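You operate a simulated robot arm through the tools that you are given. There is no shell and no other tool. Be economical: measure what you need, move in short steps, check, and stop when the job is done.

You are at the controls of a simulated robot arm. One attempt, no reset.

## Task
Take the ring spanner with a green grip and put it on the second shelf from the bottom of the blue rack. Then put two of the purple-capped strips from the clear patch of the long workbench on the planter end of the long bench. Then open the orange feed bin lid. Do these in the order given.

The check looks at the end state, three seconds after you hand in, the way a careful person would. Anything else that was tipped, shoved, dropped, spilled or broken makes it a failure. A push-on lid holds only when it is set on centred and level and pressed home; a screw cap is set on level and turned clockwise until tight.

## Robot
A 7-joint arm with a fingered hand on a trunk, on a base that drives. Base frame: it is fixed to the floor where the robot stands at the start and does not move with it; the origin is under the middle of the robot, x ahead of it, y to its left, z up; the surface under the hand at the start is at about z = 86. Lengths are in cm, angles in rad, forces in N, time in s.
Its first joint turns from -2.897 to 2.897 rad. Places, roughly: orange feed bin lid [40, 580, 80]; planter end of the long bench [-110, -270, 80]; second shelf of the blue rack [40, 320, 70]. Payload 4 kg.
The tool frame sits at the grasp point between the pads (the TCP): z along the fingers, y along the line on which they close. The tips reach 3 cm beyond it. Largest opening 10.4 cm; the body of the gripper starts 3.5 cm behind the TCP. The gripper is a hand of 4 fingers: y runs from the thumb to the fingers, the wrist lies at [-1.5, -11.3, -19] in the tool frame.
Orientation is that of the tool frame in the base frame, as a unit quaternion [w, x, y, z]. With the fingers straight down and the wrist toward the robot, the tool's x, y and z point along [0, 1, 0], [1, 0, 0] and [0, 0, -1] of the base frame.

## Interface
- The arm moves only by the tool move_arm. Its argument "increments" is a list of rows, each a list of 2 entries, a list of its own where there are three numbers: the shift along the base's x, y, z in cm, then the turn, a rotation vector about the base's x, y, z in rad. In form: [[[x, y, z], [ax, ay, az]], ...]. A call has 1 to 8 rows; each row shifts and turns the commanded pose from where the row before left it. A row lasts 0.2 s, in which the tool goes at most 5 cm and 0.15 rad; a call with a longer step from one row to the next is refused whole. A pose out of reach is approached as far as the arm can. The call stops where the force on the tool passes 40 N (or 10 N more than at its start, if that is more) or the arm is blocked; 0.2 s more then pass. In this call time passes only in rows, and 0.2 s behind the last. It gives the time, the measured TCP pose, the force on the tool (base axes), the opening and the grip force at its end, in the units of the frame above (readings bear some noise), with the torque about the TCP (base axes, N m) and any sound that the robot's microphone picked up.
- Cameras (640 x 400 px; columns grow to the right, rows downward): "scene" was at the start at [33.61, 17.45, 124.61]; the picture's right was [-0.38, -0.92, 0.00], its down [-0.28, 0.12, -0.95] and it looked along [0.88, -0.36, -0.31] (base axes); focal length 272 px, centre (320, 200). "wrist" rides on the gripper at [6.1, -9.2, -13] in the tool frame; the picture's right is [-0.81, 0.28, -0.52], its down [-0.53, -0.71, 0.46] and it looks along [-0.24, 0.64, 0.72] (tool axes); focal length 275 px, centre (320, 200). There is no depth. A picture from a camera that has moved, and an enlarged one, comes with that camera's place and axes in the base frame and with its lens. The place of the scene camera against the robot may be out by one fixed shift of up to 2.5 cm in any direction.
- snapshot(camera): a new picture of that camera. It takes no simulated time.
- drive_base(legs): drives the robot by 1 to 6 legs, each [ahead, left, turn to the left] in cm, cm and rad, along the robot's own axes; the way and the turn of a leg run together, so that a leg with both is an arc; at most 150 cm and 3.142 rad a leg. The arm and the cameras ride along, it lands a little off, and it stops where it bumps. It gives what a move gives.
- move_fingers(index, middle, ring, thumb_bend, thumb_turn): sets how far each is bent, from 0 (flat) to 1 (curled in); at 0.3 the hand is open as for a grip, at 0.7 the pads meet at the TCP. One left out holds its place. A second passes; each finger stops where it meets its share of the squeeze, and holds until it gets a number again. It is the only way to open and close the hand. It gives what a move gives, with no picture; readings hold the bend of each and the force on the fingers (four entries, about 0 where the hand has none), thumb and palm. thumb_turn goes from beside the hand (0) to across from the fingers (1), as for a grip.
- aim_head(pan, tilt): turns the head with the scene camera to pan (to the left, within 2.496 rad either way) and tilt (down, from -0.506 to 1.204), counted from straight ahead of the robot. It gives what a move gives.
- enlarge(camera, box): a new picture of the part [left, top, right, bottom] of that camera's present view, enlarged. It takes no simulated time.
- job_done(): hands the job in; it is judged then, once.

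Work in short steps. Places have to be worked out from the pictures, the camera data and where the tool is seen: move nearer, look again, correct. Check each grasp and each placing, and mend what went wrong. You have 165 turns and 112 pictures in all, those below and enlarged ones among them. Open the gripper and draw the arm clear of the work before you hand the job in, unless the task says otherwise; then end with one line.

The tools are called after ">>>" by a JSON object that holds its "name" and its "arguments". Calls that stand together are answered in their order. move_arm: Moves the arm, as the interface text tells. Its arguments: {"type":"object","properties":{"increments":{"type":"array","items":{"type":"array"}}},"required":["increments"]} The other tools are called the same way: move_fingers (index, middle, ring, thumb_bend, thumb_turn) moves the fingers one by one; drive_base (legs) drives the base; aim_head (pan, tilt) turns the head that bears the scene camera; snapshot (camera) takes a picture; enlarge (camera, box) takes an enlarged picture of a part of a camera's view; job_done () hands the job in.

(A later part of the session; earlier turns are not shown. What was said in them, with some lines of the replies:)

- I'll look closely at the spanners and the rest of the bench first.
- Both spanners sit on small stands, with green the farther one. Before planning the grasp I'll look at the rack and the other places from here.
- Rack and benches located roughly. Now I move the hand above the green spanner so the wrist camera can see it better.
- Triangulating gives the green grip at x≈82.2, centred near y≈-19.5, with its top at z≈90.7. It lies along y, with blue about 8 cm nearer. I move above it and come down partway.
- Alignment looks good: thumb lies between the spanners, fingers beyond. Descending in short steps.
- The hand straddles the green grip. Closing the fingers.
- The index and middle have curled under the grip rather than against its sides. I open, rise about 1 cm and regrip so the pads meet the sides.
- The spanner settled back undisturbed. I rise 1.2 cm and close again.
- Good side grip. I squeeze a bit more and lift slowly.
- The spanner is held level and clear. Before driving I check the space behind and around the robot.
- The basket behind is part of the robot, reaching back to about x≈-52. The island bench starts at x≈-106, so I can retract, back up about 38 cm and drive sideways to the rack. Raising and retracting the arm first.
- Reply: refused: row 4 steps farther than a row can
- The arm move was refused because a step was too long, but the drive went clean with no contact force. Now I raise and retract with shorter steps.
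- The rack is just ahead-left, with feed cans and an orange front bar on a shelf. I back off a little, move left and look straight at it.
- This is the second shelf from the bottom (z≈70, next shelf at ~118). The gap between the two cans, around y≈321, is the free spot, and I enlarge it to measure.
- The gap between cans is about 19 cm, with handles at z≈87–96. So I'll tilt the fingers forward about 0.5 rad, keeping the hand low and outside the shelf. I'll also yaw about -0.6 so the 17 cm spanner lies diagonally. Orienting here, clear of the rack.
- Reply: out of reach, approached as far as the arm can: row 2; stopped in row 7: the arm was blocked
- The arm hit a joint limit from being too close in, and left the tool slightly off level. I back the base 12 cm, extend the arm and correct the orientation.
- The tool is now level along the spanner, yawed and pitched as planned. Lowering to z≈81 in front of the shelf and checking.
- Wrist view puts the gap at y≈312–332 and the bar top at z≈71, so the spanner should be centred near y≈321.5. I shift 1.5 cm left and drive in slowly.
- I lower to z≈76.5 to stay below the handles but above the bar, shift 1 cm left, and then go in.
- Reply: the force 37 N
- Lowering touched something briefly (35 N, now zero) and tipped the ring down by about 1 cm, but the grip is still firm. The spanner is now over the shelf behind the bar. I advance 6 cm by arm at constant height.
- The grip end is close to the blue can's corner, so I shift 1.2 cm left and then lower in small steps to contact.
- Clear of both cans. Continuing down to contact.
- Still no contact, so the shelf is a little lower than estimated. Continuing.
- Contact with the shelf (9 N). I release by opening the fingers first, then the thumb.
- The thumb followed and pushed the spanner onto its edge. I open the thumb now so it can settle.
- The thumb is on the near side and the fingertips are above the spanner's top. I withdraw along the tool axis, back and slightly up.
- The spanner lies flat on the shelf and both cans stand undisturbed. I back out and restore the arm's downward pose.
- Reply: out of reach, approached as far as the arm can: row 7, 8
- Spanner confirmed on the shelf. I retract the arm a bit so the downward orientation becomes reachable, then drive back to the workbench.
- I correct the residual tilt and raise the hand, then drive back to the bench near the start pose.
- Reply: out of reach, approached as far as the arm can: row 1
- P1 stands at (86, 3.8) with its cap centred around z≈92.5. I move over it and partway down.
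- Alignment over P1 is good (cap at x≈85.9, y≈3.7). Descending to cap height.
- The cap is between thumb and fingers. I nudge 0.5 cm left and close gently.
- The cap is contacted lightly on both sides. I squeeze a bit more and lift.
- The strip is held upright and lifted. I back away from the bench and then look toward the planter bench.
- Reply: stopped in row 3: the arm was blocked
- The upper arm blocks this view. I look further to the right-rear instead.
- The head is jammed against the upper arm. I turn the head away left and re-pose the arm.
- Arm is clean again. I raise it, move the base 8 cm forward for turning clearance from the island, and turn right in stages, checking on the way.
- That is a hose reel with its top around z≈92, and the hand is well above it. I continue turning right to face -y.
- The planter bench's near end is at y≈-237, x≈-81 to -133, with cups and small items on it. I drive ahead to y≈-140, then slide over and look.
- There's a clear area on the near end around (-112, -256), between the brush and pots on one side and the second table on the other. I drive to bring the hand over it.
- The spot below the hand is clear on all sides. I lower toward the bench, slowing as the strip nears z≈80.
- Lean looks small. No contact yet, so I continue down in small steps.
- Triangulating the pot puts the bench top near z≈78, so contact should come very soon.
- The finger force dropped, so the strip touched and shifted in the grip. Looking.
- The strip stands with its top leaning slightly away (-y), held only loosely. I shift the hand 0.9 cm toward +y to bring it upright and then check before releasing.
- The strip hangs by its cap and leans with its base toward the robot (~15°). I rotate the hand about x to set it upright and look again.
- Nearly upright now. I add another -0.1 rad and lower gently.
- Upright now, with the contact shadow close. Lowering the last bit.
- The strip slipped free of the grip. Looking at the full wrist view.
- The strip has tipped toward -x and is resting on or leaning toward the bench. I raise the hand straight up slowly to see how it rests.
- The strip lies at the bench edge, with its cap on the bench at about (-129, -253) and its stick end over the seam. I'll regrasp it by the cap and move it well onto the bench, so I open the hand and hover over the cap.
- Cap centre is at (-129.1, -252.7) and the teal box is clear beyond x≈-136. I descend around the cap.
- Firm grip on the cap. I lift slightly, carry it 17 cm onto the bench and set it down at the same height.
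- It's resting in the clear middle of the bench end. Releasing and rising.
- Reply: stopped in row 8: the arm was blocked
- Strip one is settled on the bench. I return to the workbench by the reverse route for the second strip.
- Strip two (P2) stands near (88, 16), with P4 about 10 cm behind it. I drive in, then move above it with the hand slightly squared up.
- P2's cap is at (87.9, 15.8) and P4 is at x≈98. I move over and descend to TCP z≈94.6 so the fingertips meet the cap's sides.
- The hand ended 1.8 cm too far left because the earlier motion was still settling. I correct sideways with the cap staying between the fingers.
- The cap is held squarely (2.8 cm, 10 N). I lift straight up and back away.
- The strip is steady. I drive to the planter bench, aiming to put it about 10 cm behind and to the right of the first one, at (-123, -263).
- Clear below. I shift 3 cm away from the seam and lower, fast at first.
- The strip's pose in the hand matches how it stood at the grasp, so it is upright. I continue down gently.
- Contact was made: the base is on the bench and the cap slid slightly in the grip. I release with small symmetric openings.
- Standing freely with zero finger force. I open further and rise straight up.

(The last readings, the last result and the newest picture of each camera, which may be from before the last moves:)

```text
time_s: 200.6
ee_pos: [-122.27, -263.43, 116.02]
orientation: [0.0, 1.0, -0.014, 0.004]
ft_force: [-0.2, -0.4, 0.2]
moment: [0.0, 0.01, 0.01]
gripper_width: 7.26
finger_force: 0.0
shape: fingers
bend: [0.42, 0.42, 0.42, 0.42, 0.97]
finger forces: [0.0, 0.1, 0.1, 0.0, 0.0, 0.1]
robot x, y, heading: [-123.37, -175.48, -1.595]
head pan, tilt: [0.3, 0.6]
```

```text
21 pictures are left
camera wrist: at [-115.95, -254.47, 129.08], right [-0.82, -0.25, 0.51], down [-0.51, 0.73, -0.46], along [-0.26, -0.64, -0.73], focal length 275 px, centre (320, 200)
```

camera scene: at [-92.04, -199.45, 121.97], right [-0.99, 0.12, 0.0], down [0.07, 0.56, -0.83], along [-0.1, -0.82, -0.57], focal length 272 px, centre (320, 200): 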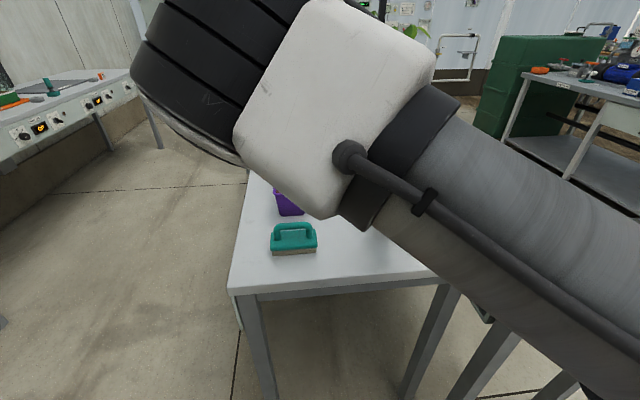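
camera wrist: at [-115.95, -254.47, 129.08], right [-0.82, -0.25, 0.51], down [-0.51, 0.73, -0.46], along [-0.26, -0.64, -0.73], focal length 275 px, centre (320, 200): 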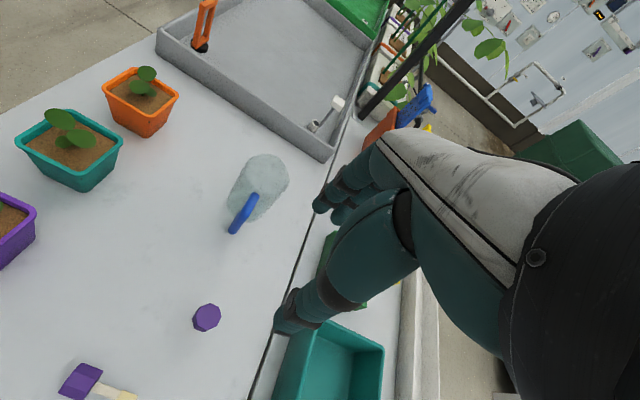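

Strip two stands upright and strip one lies beside it, both on the planter end. Now for the feed bin: I retrace to the main aisle and turn to face +x.

>>> {"name": "drive_base", "arguments": {"legs": [[-40, 0, 0], [0, 87, 0], [-138, 0, 0], [0, 0, 1.6], [-6, 0, 0]]}}

>>> {"name": "drive_base", "arguments": {"legs": [[0, 150, 0], [0, 45, 0], [-38, 0, 0], [0, 150, 0], [0, 80, 0]]}}

>>> {"name": "aim_head", "arguments": {"pan": 0.7, "tilt": 0.35}}

>>> {"name": "snapshot", "arguments": {"camera": "scene"}}

```text
time_s: 218.1
ee_pos: [49.33, 1.87, 116.02]
orientation: [-0.003, 0.711, 0.703, 0.004]
ft_force: [0.1, 0.3, -0.3]
moment: [-0.01, -0.03, 0.02]
gripper_width: 7.23
finger_force: 0.1
shape: fingers
bend: [0.42, 0.42, 0.42, 0.42, 0.97]
finger forces: [0.0, 0.0, 0.0, 0.1, 0.0, 0.1]
robot x, y, heading: [-39.08, 0.39, -0.018]
head pan, tilt: [0.3, 0.6]
```

```text
time_s: 233.5
ee_pos: [17.4, 267.06, 115.91]
orientation: [0.0, 0.725, 0.689, 0.002]
ft_force: [-1.6, -1.1, -0.2]
moment: [0.09, -0.07, -0.06]
gripper_width: 7.23
finger_force: 1.4
shape: fingers
bend: [0.42, 0.42, 0.42, 0.42, 0.97]
finger forces: [1.8, 0.1, 0.0, 0.0, 0.0, 0.0]
robot x, y, heading: [-70.35, 267.71, -0.032]
head pan, tilt: [0.3, 0.6]
stopped in leg 4: the force on the tool passed its limit at 78 N (the readings are from after the stop); the commanded pose is now the measured one
```

```text
time_s: 234.4
ee_pos: [17.49, 266.99, 116.03]
orientation: [0.0, 0.726, 0.688, 0.002]
ft_force: [-1.6, -5.6, 0.0]
moment: [0.24, -0.07, -0.13]
gripper_width: 7.24
finger_force: 2.5
shape: fingers
bend: [0.42, 0.42, 0.42, 0.42, 0.97]
finger forces: [5.3, 0.0, 0.0, 0.0, 0.0, 0.1]
robot x, y, heading: [-70.89, 267.76, -0.031]
head pan, tilt: [0.7, 0.351]
```

```text
20 pictures are left
camera scene: at [-37.69, 293.87, 124.24], right [0.62, -0.78, 0.0], down [-0.27, -0.21, -0.94], along [0.74, 0.58, -0.34], focal length 272 px, centre (320, 200)
```

scene: 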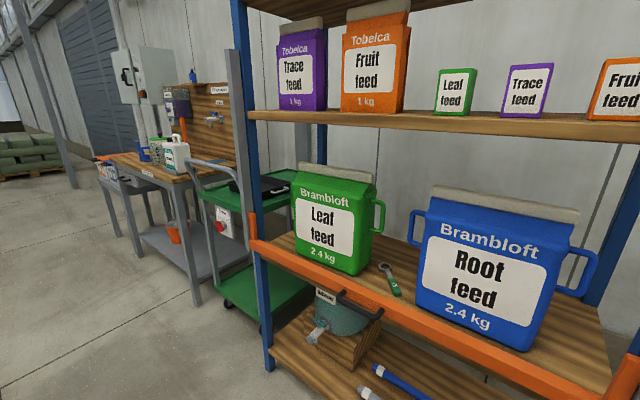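

My finger brushed the rack's near post because I was too close, and the drive stopped. Everything on the rack stands as before. I move off to the right, back away 25 cm, and then pass.

>>> {"name": "drive_base", "arguments": {"legs": [[0, -6, 0.03], [-25, 0, 0], [0, 150, 0], [0, 110, 0]]}}

>>> {"name": "aim_head", "arguments": {"pan": 0.5, "tilt": 0.35}}

>>> {"name": "snapshot", "arguments": {"camera": "scene"}}

```text
time_s: 248.9
ee_pos: [-7.95, 521.96, 116.05]
orientation: [0.001, 0.71, 0.704, 0.001]
ft_force: [0.1, 0.7, -0.3]
moment: [0.0, 0.0, 0.01]
gripper_width: 7.27
finger_force: 0.0
shape: fingers
bend: [0.42, 0.42, 0.42, 0.42, 0.97]
finger forces: [0.0, 0.0, 0.0, 0.1, 0.2, 0.0]
robot x, y, heading: [-95.87, 518.73, 0.009]
head pan, tilt: [0.7, 0.351]
```

```text
time_s: 249.6
ee_pos: [-7.89, 522.08, 116.03]
orientation: [0.0, 0.71, 0.704, 0.001]
ft_force: [0.3, -0.7, 0.2]
moment: [0.03, 0.0, 0.02]
gripper_width: 7.27
finger_force: 0.1
shape: fingers
bend: [0.42, 0.42, 0.42, 0.42, 0.97]
finger forces: [0.0, 0.0, 0.0, 0.1, 0.0, 0.0]
robot x, y, heading: [-95.87, 518.83, 0.013]
head pan, tilt: [0.499, 0.351]
```

```text
19 pictures are left
camera scene: at [-63.08, 544.79, 124.24], right [0.49, -0.87, 0.0], down [-0.3, -0.17, -0.94], along [0.82, 0.46, -0.34], focal length 272 px, centre (320, 200)
```

scene: 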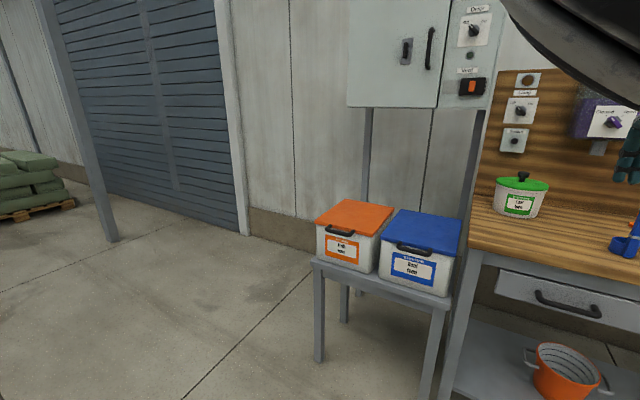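

The orange-lidded bin is on the small table, beside a blue-lidded one. I enlarge it to see the handle and hinge.

>>> {"name": "enlarge", "arguments": {"camera": "scene", "box": [300, 180, 480, 300]}}

```text
3.33 times, centred on (390, 240) of scene
camera zoom: at [-63.08, 544.79, 124.24], right [0.49, -0.87, 0.0], down [-0.3, -0.17, -0.94], along [0.82, 0.46, -0.34], focal length 906 px, centre (87, 67)
```

zoom: 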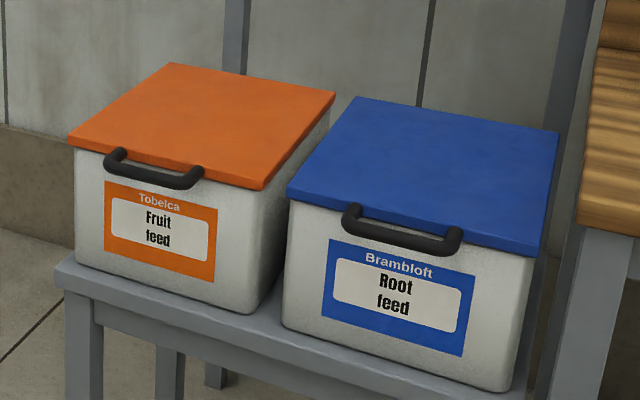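

The lid is at about x 25–55, y 570–594, z≈78. Its handle bar projects in front at about (24, 582, 77), and the hinge is at the back. I'll slide a flat hand under the bar and sweep it up and over. First I line up in y and pitch the hand forward with fingers flat.

>>> {"name": "drive_base", "arguments": {"legs": [[0, 59, 0]]}}

>>> {"name": "move_arm", "arguments": {"increments": [[[0, 0, -4], [0, -0.14, 0]], [[0, 0, -4], [0, -0.14, 0]], [[0, 0, -4], [0, -0.14, 0]], [[0, 0, -4], [0, -0.14, 0]], [[0, 0, -4], [0, -0.14, 0]], [[0, 0, -4], [0, -0.14, 0]], [[0, 0, -4], [0, -0.14, 0]], [[0, 0, -4], [0, -0.14, 0]]]}}

>>> {"name": "move_fingers", "arguments": {"index": 0.05, "middle": 0.05, "ring": 0.05, "thumb_bend": 0.0, "thumb_turn": 0.0}}

>>> {"name": "snapshot", "arguments": {"camera": "wrist"}}

```text
time_s: 253.0
ee_pos: [-8.78, 580.96, 116.0]
orientation: [0.0, 0.71, 0.704, 0.002]
ft_force: [-0.2, 0.2, -0.3]
moment: [-0.01, -0.03, 0.02]
gripper_width: 7.25
finger_force: 0.1
shape: fingers
bend: [0.42, 0.42, 0.42, 0.42, 0.97]
finger forces: [0.0, 0.0, 0.1, 0.1, 0.0, 0.0]
robot x, y, heading: [-96.96, 578.25, 0.011]
head pan, tilt: [0.499, 0.351]
```

```text
time_s: 254.8
ee_pos: [-8.57, 581.11, 83.68]
orientation: [0.375, 0.6, 0.597, 0.379]
ft_force: [-0.9, 0.1, 0.0]
moment: [-0.04, -0.01, 0.02]
gripper_width: 7.25
finger_force: 0.0
shape: fingers
bend: [0.42, 0.42, 0.42, 0.42, 0.98]
finger forces: [0.0, 0.1, 0.0, 0.0, 0.0, 0.0]
robot x, y, heading: [-96.45, 578.05, 0.008]
head pan, tilt: [0.499, 0.351]
```

```text
time_s: 255.8
ee_pos: [-8.63, 581.18, 83.85]
orientation: [0.374, 0.601, 0.596, 0.378]
ft_force: [-0.5, 0.0, 0.1]
moment: [-0.04, -0.01, 0.02]
gripper_width: 16.72
finger_force: 0.0
shape: fingers
bend: [0.05, 0.05, 0.05, 0.0, 0.0]
finger forces: [0.0, 0.0, 0.0, 0.0, 0.0, 0.1]
robot x, y, heading: [-97.28, 577.58, 0.013]
head pan, tilt: [0.499, 0.351]
```

```text
17 pictures are left
camera wrist: at [-24.32, 587.25, 81.18], right [-0.35, -0.81, 0.47], down [0.1, -0.53, -0.84], along [0.93, -0.25, 0.26], focal length 275 px, centre (320, 200)
```

wrist: 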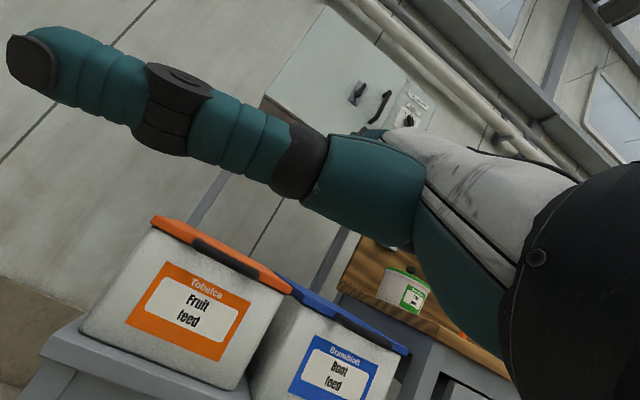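

Pitch is good, but the thumb sticks out sideways. I tuck it and view the hand from the scene camera to see where the flat fingers lie.

>>> {"name": "move_fingers", "arguments": {"thumb_bend": 0.9, "thumb_turn": 0.9}}

>>> {"name": "aim_head", "arguments": {"pan": -0.1, "tilt": 0.45}}

>>> {"name": "snapshot", "arguments": {"camera": "scene"}}

>>> {"name": "snapshot", "arguments": {"camera": "wrist"}}

```text
time_s: 256.8
ee_pos: [-8.61, 581.16, 83.84]
orientation: [0.374, 0.601, 0.597, 0.378]
ft_force: [0.6, 0.0, 0.1]
moment: [-0.01, -0.04, 0.01]
gripper_width: 5.12
finger_force: 0.0
shape: fingers
bend: [0.05, 0.05, 0.05, 0.9, 0.92]
finger forces: [0.0, 0.0, 0.0, 0.1, 0.1, 0.1]
robot x, y, heading: [-96.62, 577.91, 0.014]
head pan, tilt: [0.499, 0.351]
```

```text
time_s: 257.8
ee_pos: [-8.5, 581.17, 83.81]
orientation: [0.374, 0.601, 0.597, 0.378]
ft_force: [-0.6, -0.1, 0.1]
moment: [0.03, 0.0, -0.01]
gripper_width: 5.14
finger_force: 0.0
shape: fingers
bend: [0.05, 0.05, 0.05, 0.9, 0.92]
finger forces: [0.0, 0.1, 0.0, 0.0, 0.0, 0.0]
robot x, y, heading: [-96.86, 578.49, 0.008]
head pan, tilt: [-0.099, 0.45]
```

```text
16 pictures are left
camera scene: at [-62.77, 598.49, 123.32], right [-0.09, -1.0, 0.0], down [-0.43, 0.04, -0.9], along [0.9, -0.08, -0.44], focal length 272 px, centre (320, 200)
```

scene: 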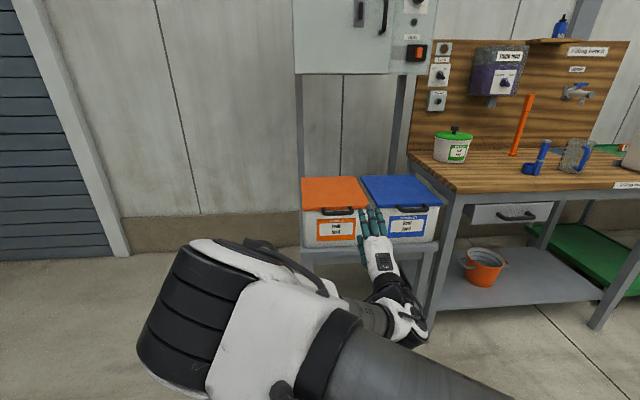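

```text
15 pictures are left
camera wrist: at [-24.32, 587.25, 81.18], right [-0.35, -0.81, 0.47], down [0.1, -0.53, -0.84], along [0.93, -0.25, 0.26], focal length 275 px, centre (320, 200)
```

wrist: 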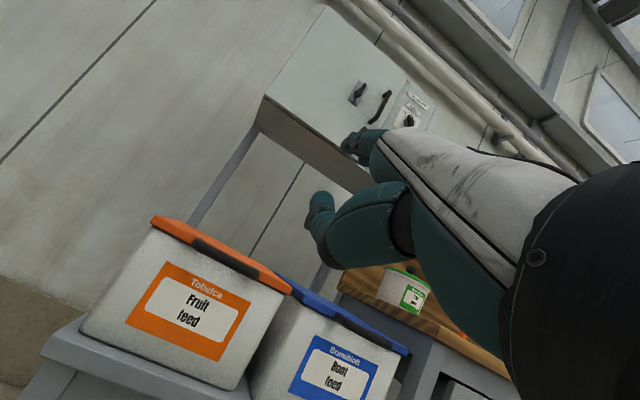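

The flat fingers point forward and about 15° up, with tips at about (-1, 581, 93), which makes a good hook. I lower about 20 cm so they pass under the bar (z≈76), shift 2 cm left, and approach.

>>> {"name": "move_arm", "arguments": {"increments": [[[0, 1, -4.5], [0, 0, 0]], [[0, 1, -4.5], [0, 0, 0]], [[0, 0, -4.5], [0, 0, 0]], [[0, 0, -4.5], [0, 0, 0]], [[0, 0, -3], [0, 0, 0]]]}}

>>> {"name": "drive_base", "arguments": {"legs": [[17, 0, 0]]}}

>>> {"name": "snapshot", "arguments": {"camera": "wrist"}}

>>> {"name": "enlarge", "arguments": {"camera": "scene", "box": [270, 150, 470, 310]}}

```text
time_s: 259.0
ee_pos: [-7.53, 583.71, 75.87]
orientation: [0.374, 0.601, 0.597, 0.377]
ft_force: [0.2, -0.2, 0.2]
moment: [0.03, 0.04, -0.01]
gripper_width: 5.13
finger_force: 0.1
shape: fingers
bend: [0.05, 0.05, 0.05, 0.9, 0.92]
finger forces: [0.0, 0.1, 0.0, 0.0, 0.1, 0.1]
out of reach, approached as far as the arm can: row 2, 3, 4, 5
robot x, y, heading: [-96.77, 578.04, 0.01]
head pan, tilt: [-0.099, 0.45]
```

```text
time_s: 260.4
ee_pos: [9.56, 584.03, 75.93]
orientation: [0.374, 0.6, 0.597, 0.379]
ft_force: [0.1, 0.6, 0.9]
moment: [-0.01, -0.04, -0.01]
gripper_width: 5.15
finger_force: 0.1
shape: fingers
bend: [0.05, 0.05, 0.05, 0.9, 0.92]
finger forces: [0.0, 0.0, 0.0, 0.0, 0.0, 0.0]
robot x, y, heading: [-79.35, 577.87, 0.016]
head pan, tilt: [-0.099, 0.45]
```

```text
14 pictures are left
camera wrist: at [-6.16, 590.11, 73.31], right [-0.35, -0.81, 0.47], down [0.1, -0.53, -0.84], along [0.93, -0.25, 0.26], focal length 275 px, centre (320, 200)
```

wrist: 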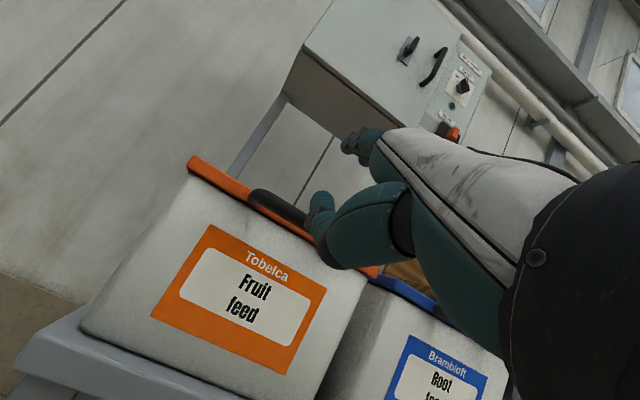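

```text
2.50 times, centred on (370, 230) of scene
camera zoom: at [-45.73, 598.79, 123.32], right [-0.08, -1.0, 0.0], down [-0.43, 0.04, -0.9], along [0.9, -0.08, -0.44], focal length 679 px, centre (195, 125)
```

zoom: 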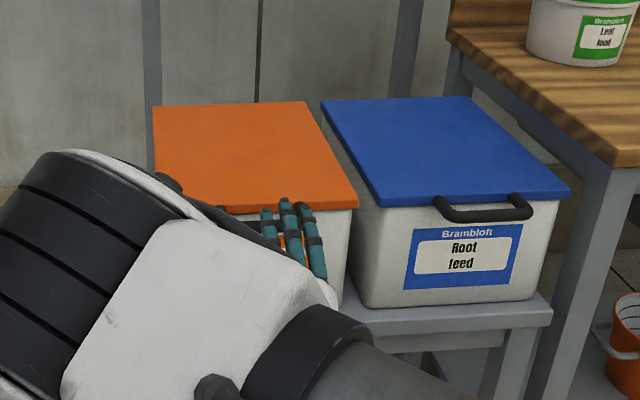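

The arm couldn't get lower at this reach, and the fingertips are still at z≈85. I back the base off and try a longer reach, where the forearm is flatter.

>>> {"name": "drive_base", "arguments": {"legs": [[-18, 0, 0]]}}

>>> {"name": "move_arm", "arguments": {"increments": [[[4, 0, 0], [0, 0, 0]], [[4, -0.5, -1], [0, 0, 0]], [[2, 0, -3], [0, 0, 0]], [[0, 0, -4], [0, 0, 0]], [[0, 0, -4], [0, 0, 0]]]}}

```text
time_s: 261.9
ee_pos: [-8.0, 583.85, 75.82]
orientation: [0.373, 0.6, 0.598, 0.379]
ft_force: [0.5, 0.3, 0.0]
moment: [0.0, 0.01, -0.04]
gripper_width: 5.17
finger_force: 0.1
shape: fingers
bend: [0.05, 0.05, 0.05, 0.9, 0.92]
finger forces: [0.0, 0.1, 0.1, 0.1, 0.1, 0.1]
robot x, y, heading: [-97.22, 577.79, 0.019]
head pan, tilt: [-0.099, 0.45]
```

```text
time_s: 263.1
ee_pos: [0.88, 583.3, 75.83]
orientation: [0.372, 0.6, 0.598, 0.378]
ft_force: [0.1, -0.4, 0.0]
moment: [0.06, 0.0, -0.01]
gripper_width: 5.16
finger_force: 0.1
shape: fingers
bend: [0.05, 0.05, 0.05, 0.9, 0.92]
finger forces: [0.0, 0.1, 0.1, 0.1, 0.0, 0.0]
out of reach, approached as far as the arm can: row 2, 3, 4, 5
robot x, y, heading: [-97.24, 577.89, 0.018]
head pan, tilt: [-0.099, 0.45]
```

The low pose is limited by the wrist. New plan: pinch the bar from above at a pitch of about 0.4 rad, with fingers in the loop gap and thumb in front. Then I swing it along the arc, since the bar can pivot in the grip. I re-pose the hand.

>>> {"name": "move_arm", "arguments": {"increments": [[[-1, 0, 4], [0, 0.144, 0]], [[-1, 0, 4], [0, 0.144, 0]], [[-1, 0, 4], [0, 0.144, 0]], [[-1, 0, 3], [0, 0.144, 0]], [[-1, 0, 3], [0, 0.144, 0]], [[-1, 0, 0], [0, 0, 0]]]}}

>>> {"name": "move_fingers", "arguments": {"index": 0.55, "middle": 0.55, "ring": 0.55, "thumb_bend": 0.4, "thumb_turn": 1.0}}

>>> {"name": "drive_base", "arguments": {"legs": [[24, 0, -0.018]]}}

>>> {"name": "snapshot", "arguments": {"camera": "wrist"}}

```text
time_s: 264.5
ee_pos: [-5.15, 583.23, 94.02]
orientation: [0.139, 0.696, 0.691, 0.142]
ft_force: [0.7, 0.2, 0.6]
moment: [0.0, 0.0, 0.02]
gripper_width: 5.16
finger_force: 0.0
shape: fingers
bend: [0.05, 0.05, 0.05, 0.9, 0.92]
finger forces: [0.0, 0.1, 0.1, 0.0, 0.1, 0.1]
robot x, y, heading: [-97.42, 577.47, 0.014]
head pan, tilt: [-0.099, 0.45]
```

```text
time_s: 265.5
ee_pos: [-5.16, 583.38, 93.98]
orientation: [0.139, 0.695, 0.691, 0.142]
ft_force: [0.7, -0.8, 0.2]
moment: [-0.01, -0.01, 0.01]
gripper_width: 5.81
finger_force: 0.0
shape: fingers
bend: [0.55, 0.55, 0.55, 0.4, 0.99]
finger forces: [0.0, 0.0, 0.1, 0.0, 0.1, 0.0]
robot x, y, heading: [-97.43, 577.96, 0.014]
head pan, tilt: [-0.099, 0.45]
```

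```text
time_s: 267.3
ee_pos: [19.27, 581.98, 93.95]
orientation: [0.14, 0.701, 0.685, 0.141]
ft_force: [0.5, 0.5, 1.6]
moment: [0.0, 0.01, 0.01]
gripper_width: 5.82
finger_force: 0.0
shape: fingers
bend: [0.55, 0.55, 0.55, 0.4, 0.99]
finger forces: [0.0, 0.0, 0.0, 0.0, 0.0, 0.1]
robot x, y, heading: [-73.03, 578.1, -0.002]
head pan, tilt: [-0.099, 0.45]
```

```text
12 pictures are left
camera wrist: at [5.83, 588.23, 102.46], right [0.03, -0.82, 0.58], down [-0.49, -0.52, -0.7], along [0.87, -0.26, -0.42], focal length 275 px, centre (320, 200)
```

wrist: 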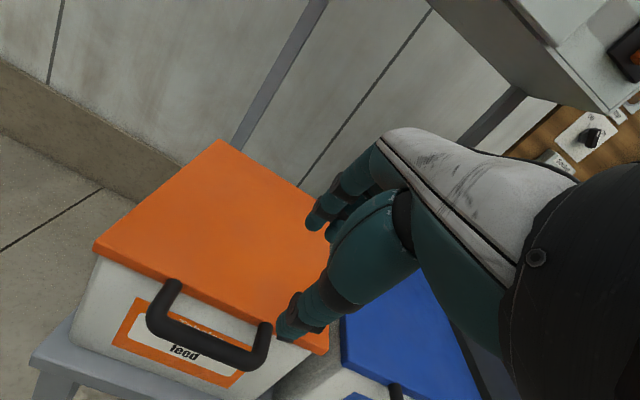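

The bar lies at about (20.7, 583, 77.3) with roughly 2.8 cm of clear gap to the lid front at x≈24.3. I move to just above it and check.

>>> {"name": "move_arm", "arguments": {"increments": [[[0.3, 1.9, -3], [0, 0, 0]], [[0, 0, -3.5], [0, 0, 0]], [[0, 0, -2.5], [0, 0, 0]]]}}

>>> {"name": "snapshot", "arguments": {"camera": "wrist"}}

```text
time_s: 268.1
ee_pos: [19.53, 583.73, 85.31]
orientation: [0.139, 0.701, 0.685, 0.142]
ft_force: [-0.7, 0.4, 0.0]
moment: [-0.04, -0.01, 0.02]
gripper_width: 5.83
finger_force: 0.0
shape: fingers
bend: [0.55, 0.55, 0.55, 0.4, 0.99]
finger forces: [0.0, 0.0, 0.0, 0.0, 0.0, 0.0]
robot x, y, heading: [-73.15, 577.78, -0.005]
head pan, tilt: [-0.099, 0.45]
```

```text
11 pictures are left
camera wrist: at [6.02, 590.03, 93.72], right [0.03, -0.82, 0.58], down [-0.49, -0.52, -0.7], along [0.87, -0.26, -0.42], focal length 275 px, centre (320, 200)
```

wrist: 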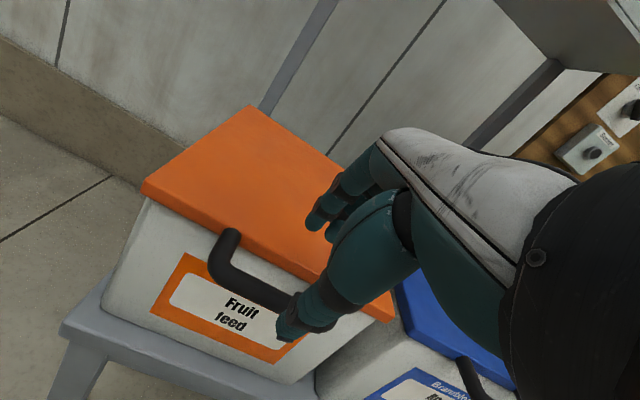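

Tip position verified at (22.8, 584.2, 83.9). I shift 0.8 cm left to centre the fingers in the loop and descend.

>>> {"name": "move_arm", "arguments": {"increments": [[[0, 0.8, -1], [0, 0, 0]], [[0, 0, -2.5], [0, 0, 0]], [[0, 0, -2.2], [0, 0, 0]], [[0, 0, -1.7], [0, 0, 0]]]}}

>>> {"name": "snapshot", "arguments": {"camera": "wrist"}}

```text
time_s: 269.1
ee_pos: [19.62, 584.56, 77.53]
orientation: [0.14, 0.701, 0.685, 0.141]
ft_force: [-2.0, 0.4, 0.1]
moment: [-0.01, 0.02, -0.05]
gripper_width: 5.8
finger_force: 1.5
shape: fingers
bend: [0.55, 0.56, 0.55, 0.4, 0.99]
finger forces: [0.0, 2.3, 0.0, 0.1, 0.0, 0.1]
robot x, y, heading: [-73.23, 578.06, -0.004]
head pan, tilt: [-0.099, 0.45]
```

```text
10 pictures are left
camera wrist: at [6.1, 590.9, 86.05], right [0.03, -0.82, 0.58], down [-0.49, -0.52, -0.7], along [0.87, -0.26, -0.42], focal length 275 px, centre (320, 200)
```

wrist: 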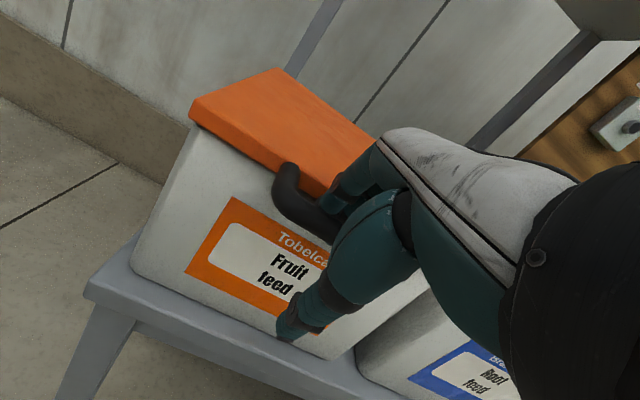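

The fingers are down behind the bar. Closing on it.

>>> {"name": "move_fingers", "arguments": {"index": 0.75, "middle": 0.75, "ring": 0.75, "thumb_bend": 0.75}}

>>> {"name": "move_arm", "arguments": {"increments": [[[0, 0, 1.5], [0, 0, 0]], [[0.2, 0, 2], [0, 0, 0]]]}}

>>> {"name": "snapshot", "arguments": {"camera": "wrist"}}

```text
time_s: 270.1
ee_pos: [19.6, 584.59, 77.55]
orientation: [0.14, 0.701, 0.684, 0.142]
ft_force: [16.6, -0.9, -1.9]
moment: [0.06, 0.06, 0.15]
gripper_width: 0.0
finger_force: 8.8
shape: fingers
bend: [0.74, 0.75, 0.74, 0.72, 1.0]
finger forces: [8.3, 1.5, 7.4, 0.1, 0.1, 0.1]
robot x, y, heading: [-73.24, 578.07, -0.005]
head pan, tilt: [-0.099, 0.45]
```

```text
time_s: 270.7
ee_pos: [19.73, 584.49, 81.21]
orientation: [0.14, 0.701, 0.685, 0.141]
ft_force: [14.3, 3.2, -2.9]
moment: [0.01, 0.09, 0.16]
gripper_width: 0.02
finger_force: 7.5
shape: fingers
bend: [0.74, 0.75, 0.74, 0.72, 1.0]
finger forces: [7.2, 0.9, 6.7, 0.1, 0.1, 0.1]
robot x, y, heading: [-73.28, 578.11, -0.002]
head pan, tilt: [-0.099, 0.45]
```

```text
9 pictures are left
camera wrist: at [6.36, 590.83, 89.65], right [0.04, -0.82, 0.58], down [-0.49, -0.52, -0.7], along [0.87, -0.26, -0.42], focal length 275 px, centre (320, 200)
```

wrist: 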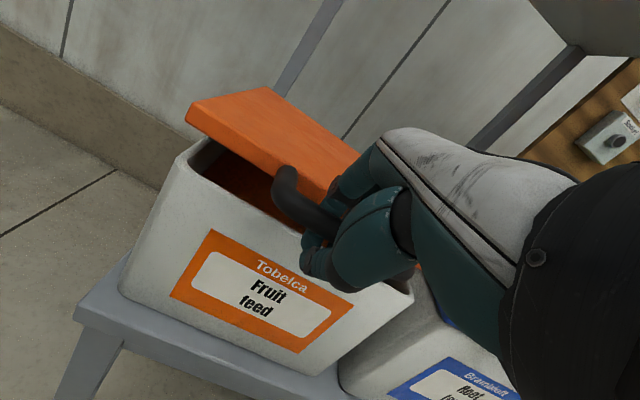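

Excellent, the lid is lifting with the fingers hooked under the bar. But the full arc needs about 30 cm more reach than I have. So I lower it, release, move the base 18 cm closer, and regrasp at the same world pose.

>>> {"name": "move_arm", "arguments": {"increments": [[[-0.1, 0, -2], [0, 0, 0]], [[-0.1, 0, -1.6], [0, 0, 0]]]}}

>>> {"name": "move_fingers", "arguments": {"index": 0.55, "middle": 0.55, "ring": 0.55, "thumb_bend": 0.4}}

>>> {"name": "move_arm", "arguments": {"increments": [[[0, 0, 2.5], [0, 0, 0]], [[0, 0, 3.5], [0, 0, 0]], [[0, 0, 3.5], [0, 0, 0]], [[-4.5, 0, 0], [0, 0, 0]], [[-4.5, 0, 0], [0, 0, 0]], [[-4.5, 0, 0], [0, 0, 0]], [[-4, 0, 0], [0, 0, 0]]]}}

>>> {"name": "drive_base", "arguments": {"legs": [[17.5, 0, 0]]}}

```text
time_s: 271.3
ee_pos: [19.65, 584.55, 77.6]
orientation: [0.139, 0.7, 0.686, 0.142]
ft_force: [17.4, 3.1, -1.7]
moment: [0.08, 0.1, 0.19]
gripper_width: 0.01
finger_force: 8.6
shape: fingers
bend: [0.74, 0.75, 0.74, 0.72, 1.0]
finger forces: [8.3, 1.8, 7.7, 0.0, 0.1, 0.0]
robot x, y, heading: [-72.76, 578.02, -0.001]
head pan, tilt: [-0.099, 0.45]
```

```text
time_s: 272.3
ee_pos: [19.5, 584.4, 77.51]
orientation: [0.14, 0.701, 0.684, 0.142]
ft_force: [-1.6, -1.8, -0.2]
moment: [0.01, 0.01, -0.04]
gripper_width: 5.8
finger_force: 1.0
shape: fingers
bend: [0.55, 0.56, 0.55, 0.4, 0.99]
finger forces: [0.1, 2.0, 0.0, 0.0, 0.0, 0.0]
robot x, y, heading: [-73.15, 578.17, -0.004]
head pan, tilt: [-0.099, 0.45]
```

```text
time_s: 274.1
ee_pos: [2.78, 581.71, 86.71]
orientation: [0.147, 0.717, 0.667, 0.135]
ft_force: [0.1, -0.1, -0.2]
moment: [-0.02, -0.01, 0.0]
gripper_width: 5.81
finger_force: 0.2
shape: fingers
bend: [0.55, 0.55, 0.55, 0.4, 0.99]
finger forces: [0.0, 0.0, 0.0, 0.1, 0.0, 0.0]
robot x, y, heading: [-73.04, 577.94, 0.0]
head pan, tilt: [-0.099, 0.45]
stopped in row 7: the arm was blocked; the commanded pose is now the measured one
```

```text
time_s: 275.6
ee_pos: [20.4, 581.76, 86.89]
orientation: [0.146, 0.717, 0.668, 0.136]
ft_force: [0.1, 0.3, -0.5]
moment: [-0.01, -0.04, 0.0]
gripper_width: 5.8
finger_force: 0.0
shape: fingers
bend: [0.55, 0.55, 0.55, 0.4, 0.99]
finger forces: [0.0, 0.1, 0.1, 0.0, 0.0, 0.0]
robot x, y, heading: [-55.31, 577.71, -0.004]
head pan, tilt: [-0.099, 0.45]
```

Slightly too close: the arm met a limit. I back the base 3 cm, then align to the exact earlier grasp pose above the bar.

>>> {"name": "drive_base", "arguments": {"legs": [[-3.5, 0, 0]]}}

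>>> {"name": "move_arm", "arguments": {"increments": [[[1.4, 1.4, 0], [0, 0, 0.03]], [[1.3, 1.4, 0], [0, 0, 0.03]]]}}

```text
time_s: 276.5
ee_pos: [16.98, 581.75, 86.79]
orientation: [0.146, 0.717, 0.668, 0.135]
ft_force: [0.4, -1.1, 0.7]
moment: [0.0, 0.0, 0.0]
gripper_width: 5.8
finger_force: 0.0
shape: fingers
bend: [0.55, 0.55, 0.55, 0.4, 0.99]
finger forces: [0.0, 0.0, 0.0, 0.0, 0.1, 0.0]
robot x, y, heading: [-58.93, 578.22, 0.001]
head pan, tilt: [-0.099, 0.45]
```

```text
time_s: 277.1
ee_pos: [19.39, 584.69, 86.66]
orientation: [0.144, 0.697, 0.689, 0.139]
ft_force: [-0.1, 0.0, -0.2]
moment: [0.0, 0.03, -0.02]
gripper_width: 5.81
finger_force: 0.1
shape: fingers
bend: [0.55, 0.55, 0.55, 0.4, 0.99]
finger forces: [0.0, 0.1, 0.0, 0.0, 0.1, 0.1]
robot x, y, heading: [-59.79, 578.18, -0.004]
head pan, tilt: [-0.099, 0.45]
```

Aligned. I descend to the same grasp pose and close.

>>> {"name": "move_arm", "arguments": {"increments": [[[0.2, -0.1, -3], [0, 0, 0]], [[0, 0, -3], [0, 0, 0]], [[0, 0, -2], [0, 0, 0]], [[0, 0, -1.1], [0, 0, 0]]]}}

>>> {"name": "move_fingers", "arguments": {"index": 0.75, "middle": 0.75, "ring": 0.75, "thumb_bend": 0.75}}

>>> {"name": "move_arm", "arguments": {"increments": [[[0, 0, 1.8], [0, 0, 0]], [[0.2, 0, 2], [0, 0, 0]], [[0.7, 0, 4], [0, 0, 0]]]}}

>>> {"name": "snapshot", "arguments": {"camera": "wrist"}}

```text
time_s: 278.1
ee_pos: [19.68, 584.53, 77.64]
orientation: [0.143, 0.697, 0.689, 0.139]
ft_force: [-4.4, -0.1, 1.1]
moment: [-0.02, -0.06, -0.09]
gripper_width: 5.8
finger_force: 2.3
shape: fingers
bend: [0.55, 0.58, 0.55, 0.4, 0.99]
finger forces: [0.0, 5.1, 0.0, 0.0, 0.1, 0.1]
robot x, y, heading: [-58.98, 578.0, 0.001]
head pan, tilt: [-0.099, 0.45]
```

```text
time_s: 279.1
ee_pos: [19.76, 584.44, 77.59]
orientation: [0.143, 0.697, 0.689, 0.138]
ft_force: [12.6, -0.2, -1.2]
moment: [0.05, 0.04, 0.09]
gripper_width: 0.03
finger_force: 6.1
shape: fingers
bend: [0.74, 0.75, 0.74, 0.72, 1.0]
finger forces: [6.3, 0.6, 5.7, 0.1, 0.1, 0.0]
robot x, y, heading: [-58.93, 577.96, -0.005]
head pan, tilt: [-0.099, 0.45]
```

```text
time_s: 279.9
ee_pos: [20.7, 584.44, 85.53]
orientation: [0.143, 0.696, 0.69, 0.139]
ft_force: [8.6, -1.6, -4.3]
moment: [0.09, 0.1, 0.07]
gripper_width: 0.0
finger_force: 5.1
shape: fingers
bend: [0.74, 0.75, 0.74, 0.72, 1.0]
finger forces: [4.8, 0.1, 5.0, 0.0, 0.0, 0.1]
robot x, y, heading: [-58.88, 577.76, 0.004]
head pan, tilt: [-0.099, 0.45]
```

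```text
8 pictures are left
camera wrist: at [7.19, 590.82, 93.9], right [0.04, -0.81, 0.59], down [-0.49, -0.53, -0.69], along [0.87, -0.26, -0.41], focal length 275 px, centre (320, 200)
```

wrist: 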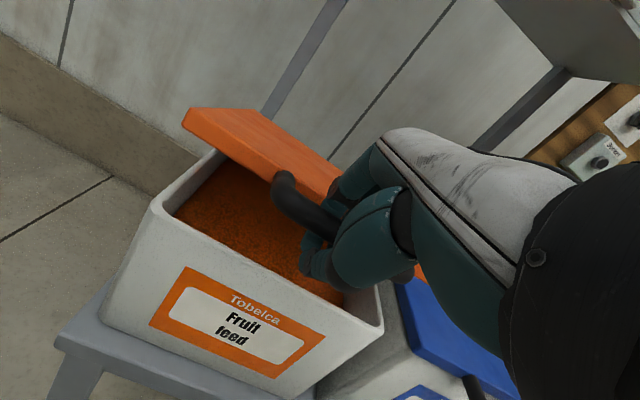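

The lid is rising well and the bin stays put (θ≈0.23 rad). I continue along the arc.

>>> {"name": "move_arm", "arguments": {"increments": [[[1.2, 0, 3.9], [0, 0, 0]], [[1.6, 0, 3.7], [0, 0, 0]], [[2.1, 0, 3.5], [0, 0, 0]], [[2.5, 0, 3.2], [0, 0, 0]]]}}

>>> {"name": "snapshot", "arguments": {"camera": "wrist"}}

```text
time_s: 280.9
ee_pos: [28.02, 584.43, 99.83]
orientation: [0.144, 0.696, 0.69, 0.139]
ft_force: [1.3, 1.0, -3.0]
moment: [0.11, 0.04, 0.05]
gripper_width: 0.0
finger_force: 2.0
shape: fingers
bend: [0.74, 0.75, 0.74, 0.71, 1.0]
finger forces: [0.0, 0.0, 2.8, 0.1, 0.0, 0.0]
robot x, y, heading: [-58.9, 578.06, -0.003]
head pan, tilt: [-0.099, 0.45]
```

```text
7 pictures are left
camera wrist: at [14.54, 590.78, 108.21], right [0.04, -0.81, 0.59], down [-0.48, -0.53, -0.7], along [0.87, -0.26, -0.41], focal length 275 px, centre (320, 200)
```

wrist: 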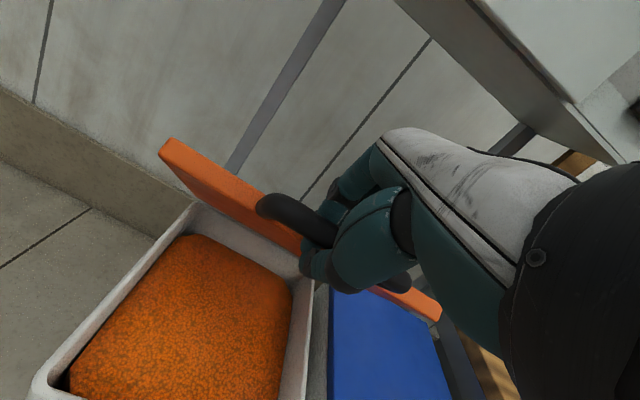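

About 40° now. I continue the arc with a little extra forward pitch to stay below the cabinet.

>>> {"name": "move_arm", "arguments": {"increments": [[[2.8, 0, 2.9], [0, -0.08, 0]], [[3.2, 0, 2.5], [0, -0.08, 0]], [[3.4, 0, 2.1], [0, -0.08, 0]], [[3.6, 0, 1.6], [0, -0.08, 0]]]}}

>>> {"name": "snapshot", "arguments": {"camera": "wrist"}}

```text
time_s: 281.9
ee_pos: [41.18, 584.57, 108.99]
orientation: [0.252, 0.665, 0.656, 0.25]
ft_force: [-10.0, 0.4, 18.6]
moment: [0.06, 0.16, 0.14]
gripper_width: 0.0
finger_force: 18.6
shape: fingers
bend: [0.74, 0.75, 0.75, 0.74, 1.0]
finger forces: [1.6, 0.0, 3.3, 0.0, 33.1, 0.0]
robot x, y, heading: [-59.17, 578.26, 0.001]
head pan, tilt: [-0.099, 0.45]
```

```text
6 pictures are left
camera wrist: at [25.62, 590.78, 112.74], right [-0.15, -0.81, 0.57], down [-0.24, -0.53, -0.82], along [0.96, -0.26, -0.11], focal length 275 px, centre (320, 200)
```

wrist: 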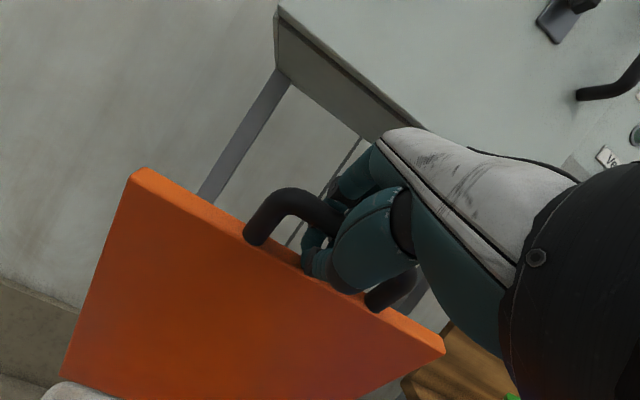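

Lid is at about 68° and the thumb is pressing on its edge. I continue, with a little more lift to relieve it.

>>> {"name": "move_arm", "arguments": {"increments": [[[1.5, 0, 1.4], [0, 0.05, 0]], [[3, 0, 1.4], [0, 0.03, 0]], [[3.2, 0, 0.8], [0, 0, 0]]]}}

```text
time_s: 282.7
ee_pos: [48.69, 584.43, 112.29]
orientation: [0.225, 0.675, 0.667, 0.22]
ft_force: [2.1, -1.3, -10.6]
moment: [0.06, -0.04, 0.06]
gripper_width: 0.0
finger_force: 4.3
shape: fingers
bend: [0.74, 0.75, 0.74, 0.71, 1.0]
finger forces: [0.0, 0.0, 3.3, 0.0, 4.9, 0.0]
robot x, y, heading: [-59.04, 578.12, 0.006]
head pan, tilt: [-0.099, 0.45]
```

Now near 82°. I advance a bit more and check cabinet clearance.

>>> {"name": "move_arm", "arguments": {"increments": [[[2.5, 0, 0.2], [0, 0, 0]], [[2.5, 0, -0.1], [0, 0, 0]]]}}

>>> {"name": "snapshot", "arguments": {"camera": "wrist"}}

```text
time_s: 283.3
ee_pos: [53.82, 584.39, 112.6]
orientation: [0.225, 0.675, 0.667, 0.221]
ft_force: [0.1, -0.4, -0.6]
moment: [0.01, -0.02, -0.01]
gripper_width: 0.0
finger_force: 1.0
shape: fingers
bend: [0.74, 0.75, 0.75, 0.71, 1.0]
finger forces: [0.1, 0.0, 0.8, 0.0, 1.0, 0.1]
robot x, y, heading: [-58.83, 578.02, -0.002]
head pan, tilt: [-0.099, 0.45]
```

```text
5 pictures are left
camera wrist: at [38.72, 590.69, 117.62], right [-0.1, -0.81, 0.58], down [-0.3, -0.53, -0.79], along [0.95, -0.26, -0.19], focal length 275 px, centre (320, 200)
```

wrist: 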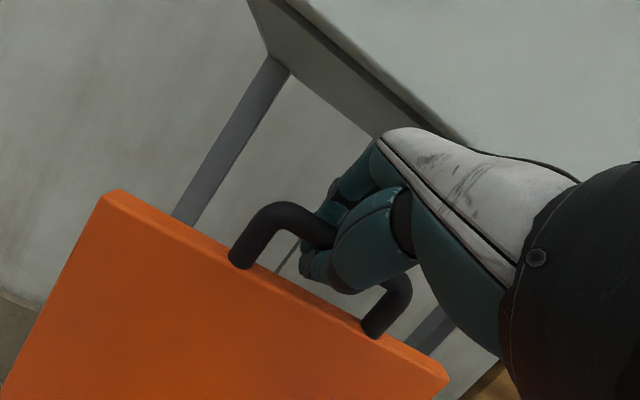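

The lid is about vertical, and the cabinet edge is close above the knuckles. I pitch the hand forward so it sits lower and further back, while easing the bar past vertical.

>>> {"name": "move_arm", "arguments": {"increments": [[[0.3, 0, 0], [0, -0.1, 0]], [[0.3, 0, 0], [0, -0.1, 0]], [[0.6, 0, 0], [0, -0.1, 0]], [[0.8, 0, 0], [0, -0.1, 0]], [[1, 0, 0], [0, -0.1, 0]]]}}

```text
time_s: 284.5
ee_pos: [56.8, 584.38, 112.67]
orientation: [0.383, 0.599, 0.591, 0.382]
ft_force: [-0.2, 1.0, -1.7]
moment: [-0.03, -0.07, -0.02]
gripper_width: 0.0
finger_force: 1.2
shape: fingers
bend: [0.74, 0.75, 0.75, 0.71, 1.0]
finger forces: [0.2, 0.1, 0.1, 0.0, 1.8, 0.0]
robot x, y, heading: [-59.1, 578.0, 0.003]
head pan, tilt: [-0.099, 0.45]
```

No resistance. A few more centimetres back.

>>> {"name": "move_arm", "arguments": {"increments": [[[2, 0, -0.2], [0, 0, 0]], [[2, 0, -0.4], [0, 0, 0]]]}}

>>> {"name": "snapshot", "arguments": {"camera": "wrist"}}

```text
time_s: 285.1
ee_pos: [60.69, 584.61, 111.97]
orientation: [0.382, 0.599, 0.591, 0.382]
ft_force: [0.0, 0.8, -0.1]
moment: [-0.02, 0.0, 0.01]
gripper_width: 0.0
finger_force: 0.3
shape: fingers
bend: [0.74, 0.75, 0.75, 0.71, 1.0]
finger forces: [0.1, 0.1, 0.5, 0.0, 0.0, 0.0]
robot x, y, heading: [-59.0, 578.36, -0.0]
head pan, tilt: [-0.099, 0.45]
```

```text
4 pictures are left
camera wrist: at [45.05, 590.8, 109.11], right [-0.37, -0.81, 0.46], down [0.11, -0.53, -0.84], along [0.92, -0.26, 0.28], focal length 275 px, centre (320, 200)
```

wrist: 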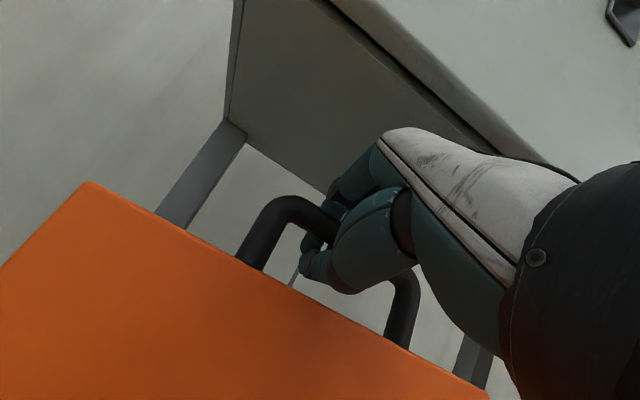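

The lid leans about 13° past vertical. I open the fingers modestly and slide the hand straight out.

>>> {"name": "move_fingers", "arguments": {"index": 0.48, "middle": 0.48, "ring": 0.48, "thumb_bend": 0.62}}

>>> {"name": "move_arm", "arguments": {"increments": [[[-1, 0, 0], [0, 0, 0]], [[-1, 0, 0], [0, 0, 0]]]}}

>>> {"name": "snapshot", "arguments": {"camera": "wrist"}}

```text
time_s: 286.1
ee_pos: [60.57, 584.37, 112.07]
orientation: [0.383, 0.6, 0.59, 0.381]
ft_force: [0.1, 0.6, 0.5]
moment: [-0.01, 0.02, 0.01]
gripper_width: 3.84
finger_force: 0.0
shape: fingers
bend: [0.48, 0.48, 0.48, 0.62, 1.0]
finger forces: [0.0, 0.0, 0.0, 0.0, 0.0, 0.0]
robot x, y, heading: [-59.08, 578.11, 0.001]
head pan, tilt: [-0.099, 0.45]
```

```text
time_s: 286.7
ee_pos: [58.73, 584.55, 111.94]
orientation: [0.382, 0.599, 0.591, 0.382]
ft_force: [0.3, -0.3, 0.2]
moment: [0.01, -0.01, -0.02]
gripper_width: 3.85
finger_force: 0.1
shape: fingers
bend: [0.48, 0.48, 0.48, 0.62, 1.0]
finger forces: [0.0, 0.0, 0.0, 0.0, 0.0, 0.0]
robot x, y, heading: [-59.24, 578.08, 0.0]
head pan, tilt: [-0.099, 0.45]
```

```text
3 pictures are left
camera wrist: at [43.11, 590.82, 109.08], right [-0.37, -0.81, 0.46], down [0.11, -0.53, -0.84], along [0.92, -0.26, 0.28], focal length 275 px, centre (320, 200)
```

wrist: 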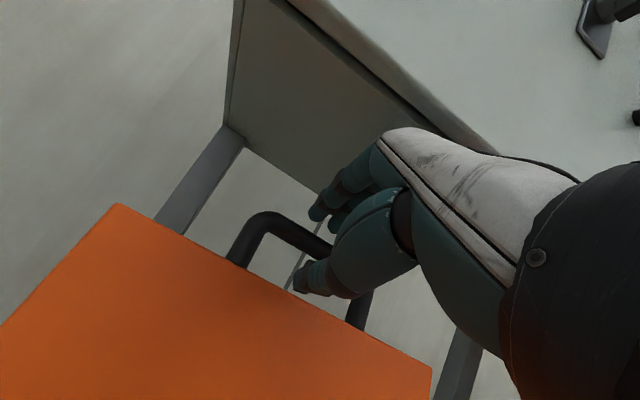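

The lid stays leaning back by itself and the bar is leaving the hand freely. I withdraw fully.

>>> {"name": "move_arm", "arguments": {"increments": [[[-2, 0, 0], [0, 0, 0]], [[-3, 0, 0], [0, 0, 0]], [[-4, 0, 0], [0, 0, 0]], [[-4, 0, 0], [0, 0, 0]]]}}

>>> {"name": "drive_base", "arguments": {"legs": [[-40, 0, 0]]}}

>>> {"name": "aim_head", "arguments": {"pan": -0.1, "tilt": 0.35}}

>>> {"name": "snapshot", "arguments": {"camera": "scene"}}

```text
time_s: 287.7
ee_pos: [45.76, 584.31, 111.94]
orientation: [0.383, 0.599, 0.59, 0.382]
ft_force: [0.4, 0.8, -0.6]
moment: [-0.02, 0.0, 0.03]
gripper_width: 3.88
finger_force: 0.0
shape: fingers
bend: [0.48, 0.48, 0.48, 0.62, 1.0]
finger forces: [0.0, 0.0, 0.0, 0.1, 0.0, 0.0]
robot x, y, heading: [-59.22, 577.93, -0.003]
head pan, tilt: [-0.099, 0.45]
```

```text
time_s: 290.1
ee_pos: [6.1, 584.89, 111.99]
orientation: [0.382, 0.598, 0.592, 0.382]
ft_force: [0.3, 0.1, -0.4]
moment: [0.0, -0.01, 0.03]
gripper_width: 3.85
finger_force: 0.0
shape: fingers
bend: [0.48, 0.48, 0.48, 0.62, 1.0]
finger forces: [0.0, 0.1, 0.0, 0.0, 0.0, 0.0]
robot x, y, heading: [-98.79, 578.12, 0.003]
head pan, tilt: [-0.099, 0.45]
```

```text
time_s: 290.8
ee_pos: [6.28, 584.79, 111.97]
orientation: [0.382, 0.598, 0.592, 0.383]
ft_force: [-0.7, -0.4, 1.0]
moment: [0.03, -0.01, -0.01]
gripper_width: 3.84
finger_force: 0.1
shape: fingers
bend: [0.48, 0.48, 0.48, 0.62, 1.0]
finger forces: [0.1, 0.1, 0.0, 0.0, 0.0, 0.0]
robot x, y, heading: [-98.23, 578.07, 0.004]
head pan, tilt: [-0.099, 0.351]
```

```text
2 pictures are left
camera scene: at [-64.35, 598.25, 124.24], right [-0.1, -1.0, 0.0], down [-0.34, 0.03, -0.94], along [0.93, -0.09, -0.34], focal length 272 px, centre (320, 200)
```

scene: 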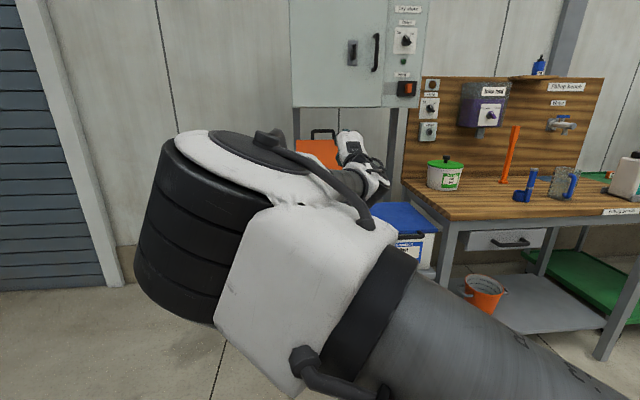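

The lid stands open past vertical, the bin and its neighbours are undisturbed, and the arm is clear. I open the hand and hand in.

>>> {"name": "move_fingers", "arguments": {"index": 0.3, "middle": 0.3, "ring": 0.3, "thumb_bend": 0.3}}

>>> {"name": "job_done", "arguments": {}}

```text
time_s: 291.8
ee_pos: [6.2, 584.74, 111.95]
orientation: [0.382, 0.598, 0.592, 0.382]
ft_force: [-0.1, 0.2, 0.7]
moment: [0.01, 0.02, -0.01]
gripper_width: 10.27
finger_force: 0.1
shape: fingers
bend: [0.3, 0.3, 0.3, 0.3, 0.98]
finger forces: [0.1, 0.0, 0.0, 0.1, 0.0, 0.1]
robot x, y, heading: [-98.61, 577.93, 0.002]
head pan, tilt: [-0.099, 0.351]
```

```text
The job is handed in.
```

All three parts are done in order, with two flaws: the green spanner is flat on the rack's second shelf, two strips are on the planter end (one standing, one lying down after it tipped as I set it down), and the orange bin lid is open past vertical; on the way, a finger bumped the rack post at 78 N, and the rack looked unchanged afterwards.
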